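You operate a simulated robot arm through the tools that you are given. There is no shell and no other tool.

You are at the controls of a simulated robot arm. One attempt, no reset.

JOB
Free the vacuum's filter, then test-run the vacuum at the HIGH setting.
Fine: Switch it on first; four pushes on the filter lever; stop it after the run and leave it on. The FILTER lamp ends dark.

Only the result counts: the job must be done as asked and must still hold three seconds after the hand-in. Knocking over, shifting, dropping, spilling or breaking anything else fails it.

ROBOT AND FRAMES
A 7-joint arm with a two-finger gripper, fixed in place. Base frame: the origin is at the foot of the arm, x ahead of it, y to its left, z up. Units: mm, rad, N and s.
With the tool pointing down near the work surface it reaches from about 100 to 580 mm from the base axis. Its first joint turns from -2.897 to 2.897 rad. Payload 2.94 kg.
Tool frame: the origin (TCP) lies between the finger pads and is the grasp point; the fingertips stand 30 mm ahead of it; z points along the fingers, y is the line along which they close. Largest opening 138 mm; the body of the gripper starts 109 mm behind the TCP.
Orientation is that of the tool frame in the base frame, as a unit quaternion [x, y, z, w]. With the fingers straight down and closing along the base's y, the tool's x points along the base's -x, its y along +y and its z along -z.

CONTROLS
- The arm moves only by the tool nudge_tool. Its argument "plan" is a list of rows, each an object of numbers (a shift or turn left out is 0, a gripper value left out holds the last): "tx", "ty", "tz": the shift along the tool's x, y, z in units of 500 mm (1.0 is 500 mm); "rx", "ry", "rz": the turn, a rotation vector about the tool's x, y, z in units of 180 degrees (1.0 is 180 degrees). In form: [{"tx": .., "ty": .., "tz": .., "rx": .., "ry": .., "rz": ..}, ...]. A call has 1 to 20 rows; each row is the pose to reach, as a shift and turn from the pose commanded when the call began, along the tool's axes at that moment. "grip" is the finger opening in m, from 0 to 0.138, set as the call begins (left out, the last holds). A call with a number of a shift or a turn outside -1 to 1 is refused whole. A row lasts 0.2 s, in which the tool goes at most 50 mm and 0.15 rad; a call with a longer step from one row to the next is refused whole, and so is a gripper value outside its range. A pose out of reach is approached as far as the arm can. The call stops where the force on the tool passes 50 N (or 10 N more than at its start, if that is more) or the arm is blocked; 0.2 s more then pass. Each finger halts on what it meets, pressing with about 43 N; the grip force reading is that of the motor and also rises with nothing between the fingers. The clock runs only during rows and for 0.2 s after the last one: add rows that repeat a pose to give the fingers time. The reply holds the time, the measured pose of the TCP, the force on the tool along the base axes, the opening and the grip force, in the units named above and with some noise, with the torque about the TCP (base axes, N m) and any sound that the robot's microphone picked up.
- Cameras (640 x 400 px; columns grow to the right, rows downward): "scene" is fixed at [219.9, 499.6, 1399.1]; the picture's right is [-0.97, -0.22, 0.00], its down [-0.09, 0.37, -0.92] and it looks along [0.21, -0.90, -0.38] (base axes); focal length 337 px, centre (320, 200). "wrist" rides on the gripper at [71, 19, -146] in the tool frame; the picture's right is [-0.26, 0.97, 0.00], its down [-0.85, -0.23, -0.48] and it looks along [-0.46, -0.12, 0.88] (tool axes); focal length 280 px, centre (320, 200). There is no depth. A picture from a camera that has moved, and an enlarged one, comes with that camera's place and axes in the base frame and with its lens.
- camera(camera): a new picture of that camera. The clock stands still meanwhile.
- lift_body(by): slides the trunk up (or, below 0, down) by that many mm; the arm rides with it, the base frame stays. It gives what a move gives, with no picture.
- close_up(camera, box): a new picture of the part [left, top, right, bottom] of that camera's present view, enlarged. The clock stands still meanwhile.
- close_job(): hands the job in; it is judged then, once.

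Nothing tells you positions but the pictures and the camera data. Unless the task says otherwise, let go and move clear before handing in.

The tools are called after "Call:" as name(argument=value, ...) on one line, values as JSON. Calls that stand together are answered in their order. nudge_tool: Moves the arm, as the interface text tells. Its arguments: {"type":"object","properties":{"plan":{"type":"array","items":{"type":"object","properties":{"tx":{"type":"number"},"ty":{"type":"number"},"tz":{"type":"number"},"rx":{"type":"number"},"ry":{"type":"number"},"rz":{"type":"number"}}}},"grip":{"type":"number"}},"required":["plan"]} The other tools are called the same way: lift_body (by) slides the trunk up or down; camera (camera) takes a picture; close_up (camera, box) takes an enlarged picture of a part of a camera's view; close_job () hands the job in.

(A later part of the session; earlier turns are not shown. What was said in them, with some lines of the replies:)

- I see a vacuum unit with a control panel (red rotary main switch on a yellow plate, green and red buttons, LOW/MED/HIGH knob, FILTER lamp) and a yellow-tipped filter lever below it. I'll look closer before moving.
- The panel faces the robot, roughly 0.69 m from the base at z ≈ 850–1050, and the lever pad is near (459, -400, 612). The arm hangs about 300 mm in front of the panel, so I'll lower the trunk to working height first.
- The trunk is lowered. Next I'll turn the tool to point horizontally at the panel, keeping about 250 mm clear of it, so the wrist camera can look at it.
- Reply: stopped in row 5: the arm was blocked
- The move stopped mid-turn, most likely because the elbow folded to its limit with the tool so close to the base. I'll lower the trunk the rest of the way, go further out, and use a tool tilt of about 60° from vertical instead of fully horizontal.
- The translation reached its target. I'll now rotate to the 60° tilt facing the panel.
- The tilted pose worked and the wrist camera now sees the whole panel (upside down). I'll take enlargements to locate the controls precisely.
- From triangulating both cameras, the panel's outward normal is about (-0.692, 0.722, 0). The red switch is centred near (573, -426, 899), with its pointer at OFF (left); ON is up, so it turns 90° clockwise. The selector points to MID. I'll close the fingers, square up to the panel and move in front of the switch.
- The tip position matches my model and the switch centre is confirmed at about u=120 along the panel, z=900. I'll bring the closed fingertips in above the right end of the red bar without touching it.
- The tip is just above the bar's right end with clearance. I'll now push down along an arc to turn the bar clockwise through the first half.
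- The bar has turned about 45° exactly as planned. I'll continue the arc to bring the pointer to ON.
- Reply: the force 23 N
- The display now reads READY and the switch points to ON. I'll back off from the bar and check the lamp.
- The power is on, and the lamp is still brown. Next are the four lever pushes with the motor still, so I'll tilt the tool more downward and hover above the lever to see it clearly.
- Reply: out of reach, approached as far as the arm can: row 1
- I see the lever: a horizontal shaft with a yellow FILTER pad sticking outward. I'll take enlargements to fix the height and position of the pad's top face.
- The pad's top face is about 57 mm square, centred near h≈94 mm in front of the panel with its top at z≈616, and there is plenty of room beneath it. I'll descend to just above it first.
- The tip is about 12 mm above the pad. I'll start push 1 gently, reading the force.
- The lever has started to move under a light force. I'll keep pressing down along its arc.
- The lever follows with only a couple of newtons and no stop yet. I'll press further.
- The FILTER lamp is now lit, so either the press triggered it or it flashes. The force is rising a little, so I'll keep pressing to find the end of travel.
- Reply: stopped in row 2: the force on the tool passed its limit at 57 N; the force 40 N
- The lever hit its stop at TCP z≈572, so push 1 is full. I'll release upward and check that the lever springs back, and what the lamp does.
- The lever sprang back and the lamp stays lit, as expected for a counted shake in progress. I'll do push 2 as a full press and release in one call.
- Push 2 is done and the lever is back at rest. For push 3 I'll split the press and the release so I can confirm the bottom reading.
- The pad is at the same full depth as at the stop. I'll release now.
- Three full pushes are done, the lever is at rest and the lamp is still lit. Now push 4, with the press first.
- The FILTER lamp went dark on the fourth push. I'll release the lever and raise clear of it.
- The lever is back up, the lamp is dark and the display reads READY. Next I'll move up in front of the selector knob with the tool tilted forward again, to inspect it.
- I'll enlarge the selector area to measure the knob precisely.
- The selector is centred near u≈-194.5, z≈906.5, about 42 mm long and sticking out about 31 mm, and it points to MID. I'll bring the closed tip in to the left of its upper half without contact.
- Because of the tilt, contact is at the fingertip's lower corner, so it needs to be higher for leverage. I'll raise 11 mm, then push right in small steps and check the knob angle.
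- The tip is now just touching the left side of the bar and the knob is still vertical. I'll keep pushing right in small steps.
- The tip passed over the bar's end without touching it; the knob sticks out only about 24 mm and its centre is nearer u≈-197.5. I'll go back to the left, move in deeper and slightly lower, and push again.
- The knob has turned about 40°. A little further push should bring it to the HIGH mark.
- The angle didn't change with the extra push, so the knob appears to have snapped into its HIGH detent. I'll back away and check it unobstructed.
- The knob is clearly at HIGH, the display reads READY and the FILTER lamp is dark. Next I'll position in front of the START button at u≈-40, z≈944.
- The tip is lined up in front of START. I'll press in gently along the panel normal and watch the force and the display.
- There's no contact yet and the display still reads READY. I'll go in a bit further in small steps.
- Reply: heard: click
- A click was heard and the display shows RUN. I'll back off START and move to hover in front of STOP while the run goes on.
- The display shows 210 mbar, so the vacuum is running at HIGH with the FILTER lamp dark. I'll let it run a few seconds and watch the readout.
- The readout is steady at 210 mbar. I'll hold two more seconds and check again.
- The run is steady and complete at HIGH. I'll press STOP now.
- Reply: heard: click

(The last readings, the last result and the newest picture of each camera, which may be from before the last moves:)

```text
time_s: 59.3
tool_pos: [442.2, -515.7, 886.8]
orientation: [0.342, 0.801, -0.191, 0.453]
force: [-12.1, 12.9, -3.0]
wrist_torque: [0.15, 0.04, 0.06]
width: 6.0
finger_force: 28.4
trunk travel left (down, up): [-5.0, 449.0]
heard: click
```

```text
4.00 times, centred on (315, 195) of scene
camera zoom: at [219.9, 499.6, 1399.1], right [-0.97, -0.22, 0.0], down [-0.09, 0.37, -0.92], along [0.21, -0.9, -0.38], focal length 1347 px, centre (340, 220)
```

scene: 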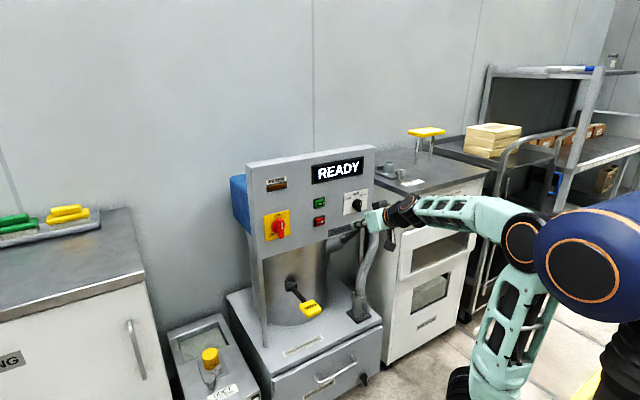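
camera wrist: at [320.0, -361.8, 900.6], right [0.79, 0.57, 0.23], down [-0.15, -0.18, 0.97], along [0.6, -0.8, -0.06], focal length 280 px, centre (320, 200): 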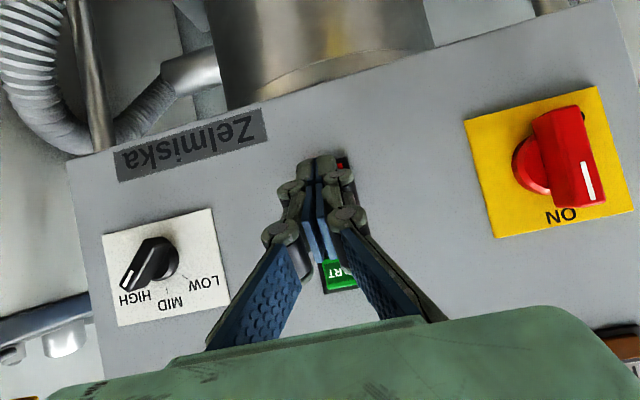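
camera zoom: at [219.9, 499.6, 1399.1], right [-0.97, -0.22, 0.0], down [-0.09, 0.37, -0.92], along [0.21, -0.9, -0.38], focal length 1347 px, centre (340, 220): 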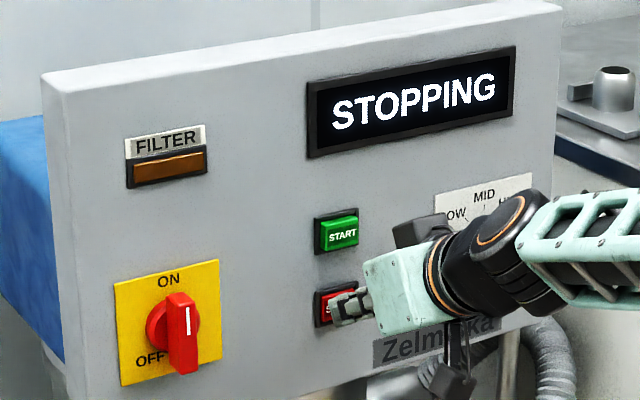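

A click was heard and the display shows STOPPING. I'll release the button, back well clear and let the motor come to rest.

Call:
nudge_tool(plan=[{"tx": 0.0165, "tz": -0.0275}, {"tx": 0.0329, "tz": -0.0549}, {"tx": 0.058, "tz": -0.097}, {"tx": 0.083, "tz": -0.139}, {"tx": 0.1, "tz": -0.167}, {"tx": 0.1, "tz": -0.167}, {"tx": 0.1, "tz": -0.167}, {"tx": 0.1, "tz": -0.167}, {"tx": 0.1, "tz": -0.167}, {"tx": 0.1, "tz": -0.167}])

Call:
close_up(camera="scene", box=[235, 145, 395, 245])

Call:
camera(camera="scene")

Call:
camera(camera="wrist")

```text
time_s: 61.5
tool_pos: [375.1, -445.2, 886.4]
orientation: [0.342, 0.8, -0.192, 0.454]
force: [0.3, 0.7, -0.3]
wrist_torque: [-0.03, -0.01, -0.02]
width: 0.3
finger_force: 28.7
trunk travel left (down, up): [-5.0, 449.0]
```

```text
4.00 times, centred on (315, 195) of scene
camera zoom: at [219.9, 499.6, 1399.1], right [-0.97, -0.22, 0.0], down [-0.09, 0.37, -0.92], along [0.21, -0.9, -0.38], focal length 1347 px, centre (340, 220)
```

zoom: 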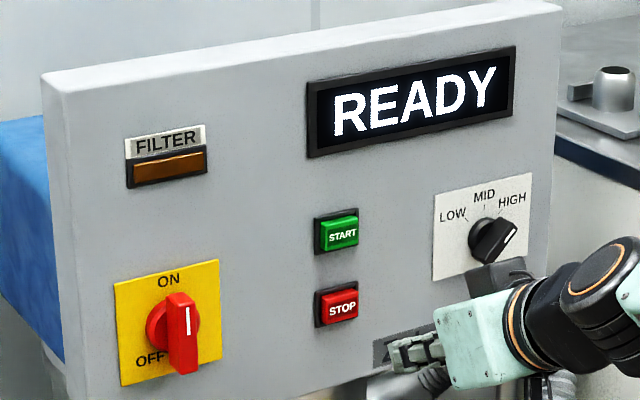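

```text
taken
```

scene: 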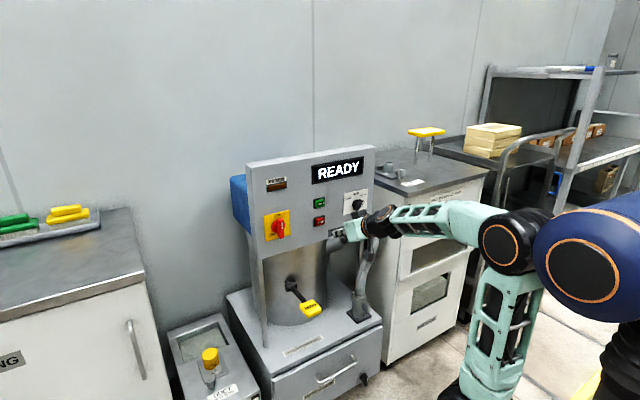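

```text
taken
camera wrist: at [276.8, -316.2, 901.3], right [0.79, 0.57, 0.23], down [-0.15, -0.18, 0.97], along [0.6, -0.8, -0.06], focal length 280 px, centre (320, 200)
```

wrist: 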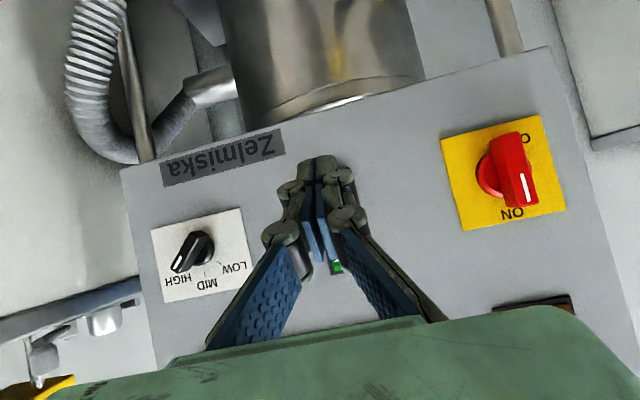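

Everything has settled: the display is READY, the FILTER lamp is dark, the switch is ON, the knob is at HIGH and the arm is clear. I'll wait a few seconds to confirm it holds.

Call:
nudge_tool(plan=[{"tx": 0}, {"tx": 0}, {"tx": 0}, {"tx": 0}, {"tx": 0}, {"tx": 0}, {"tx": 0}, {"tx": 0}, {"tx": 0}, {"tx": 0}, {"tx": 0}, {"tx": 0}])

Call:
close_up(camera="scene", box=[235, 145, 395, 245])

Call:
close_up(camera="scene", box=[150, 230, 390, 380])

```text
time_s: 64.1
tool_pos: [374.8, -445.8, 887.0]
orientation: [0.342, 0.8, -0.192, 0.454]
force: [0.1, -0.2, -0.6]
wrist_torque: [0.01, 0.0, 0.01]
width: 0.0
finger_force: 28.3
trunk travel left (down, up): [-5.0, 449.0]
```

```text
4.00 times, centred on (315, 195) of scene
camera zoom: at [219.9, 499.6, 1399.1], right [-0.97, -0.22, 0.0], down [-0.09, 0.37, -0.92], along [0.21, -0.9, -0.38], focal length 1347 px, centre (340, 220)
```

zoom: 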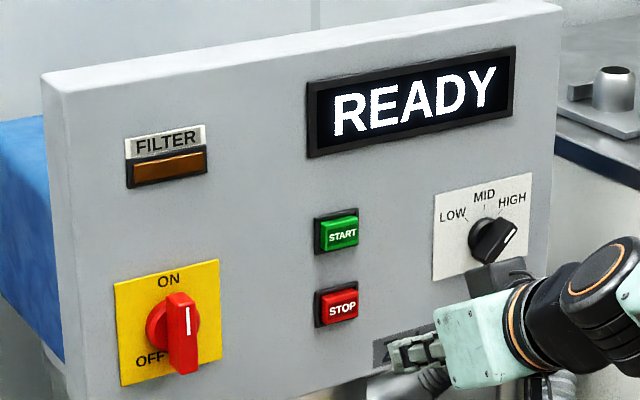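

```text
2.67 times, centred on (270, 305) of scene
camera zoom: at [219.9, 499.6, 1399.1], right [-0.97, -0.22, 0.0], down [-0.09, 0.37, -0.92], along [0.21, -0.9, -0.38], focal length 898 px, centre (453, -80)
```

zoom: 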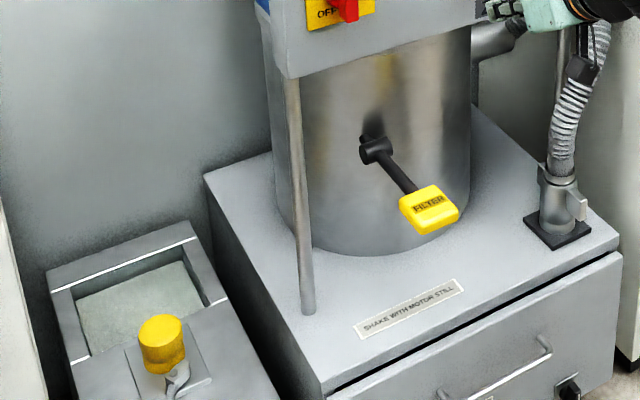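

The state is holding: READY, FILTER lamp dark, main switch ON, motor stopped, lever at rest and nothing else disturbed. I'm handing the job in.

Call:
close_job()

```text
The job is handed in.
```

The vacuum's filter is freed and the HIGH test run is done, and the job is handed in. I haven't seen a verdict on it.

- **Switch-on:** I turned the main switch to ON first, and the display showed READY.
- **Filter:** I gave the lever four pushes with the motor still. The FILTER lamp came on during the first push and went dark on the fourth.
- **Test run:** I set the selector from MID to HIGH and pressed START. The vacuum ran for roughly 7 seconds, and the display read a steady 210 mbar.
- **Stop:** I pressed STOP and the display went back to READY.

About 4 seconds after stopping, the main switch was still ON, the FILTER lamp dark and the lever at rest. The arm was clear of the panel, and nothing else looked disturbed. The selector is still at HIGH.
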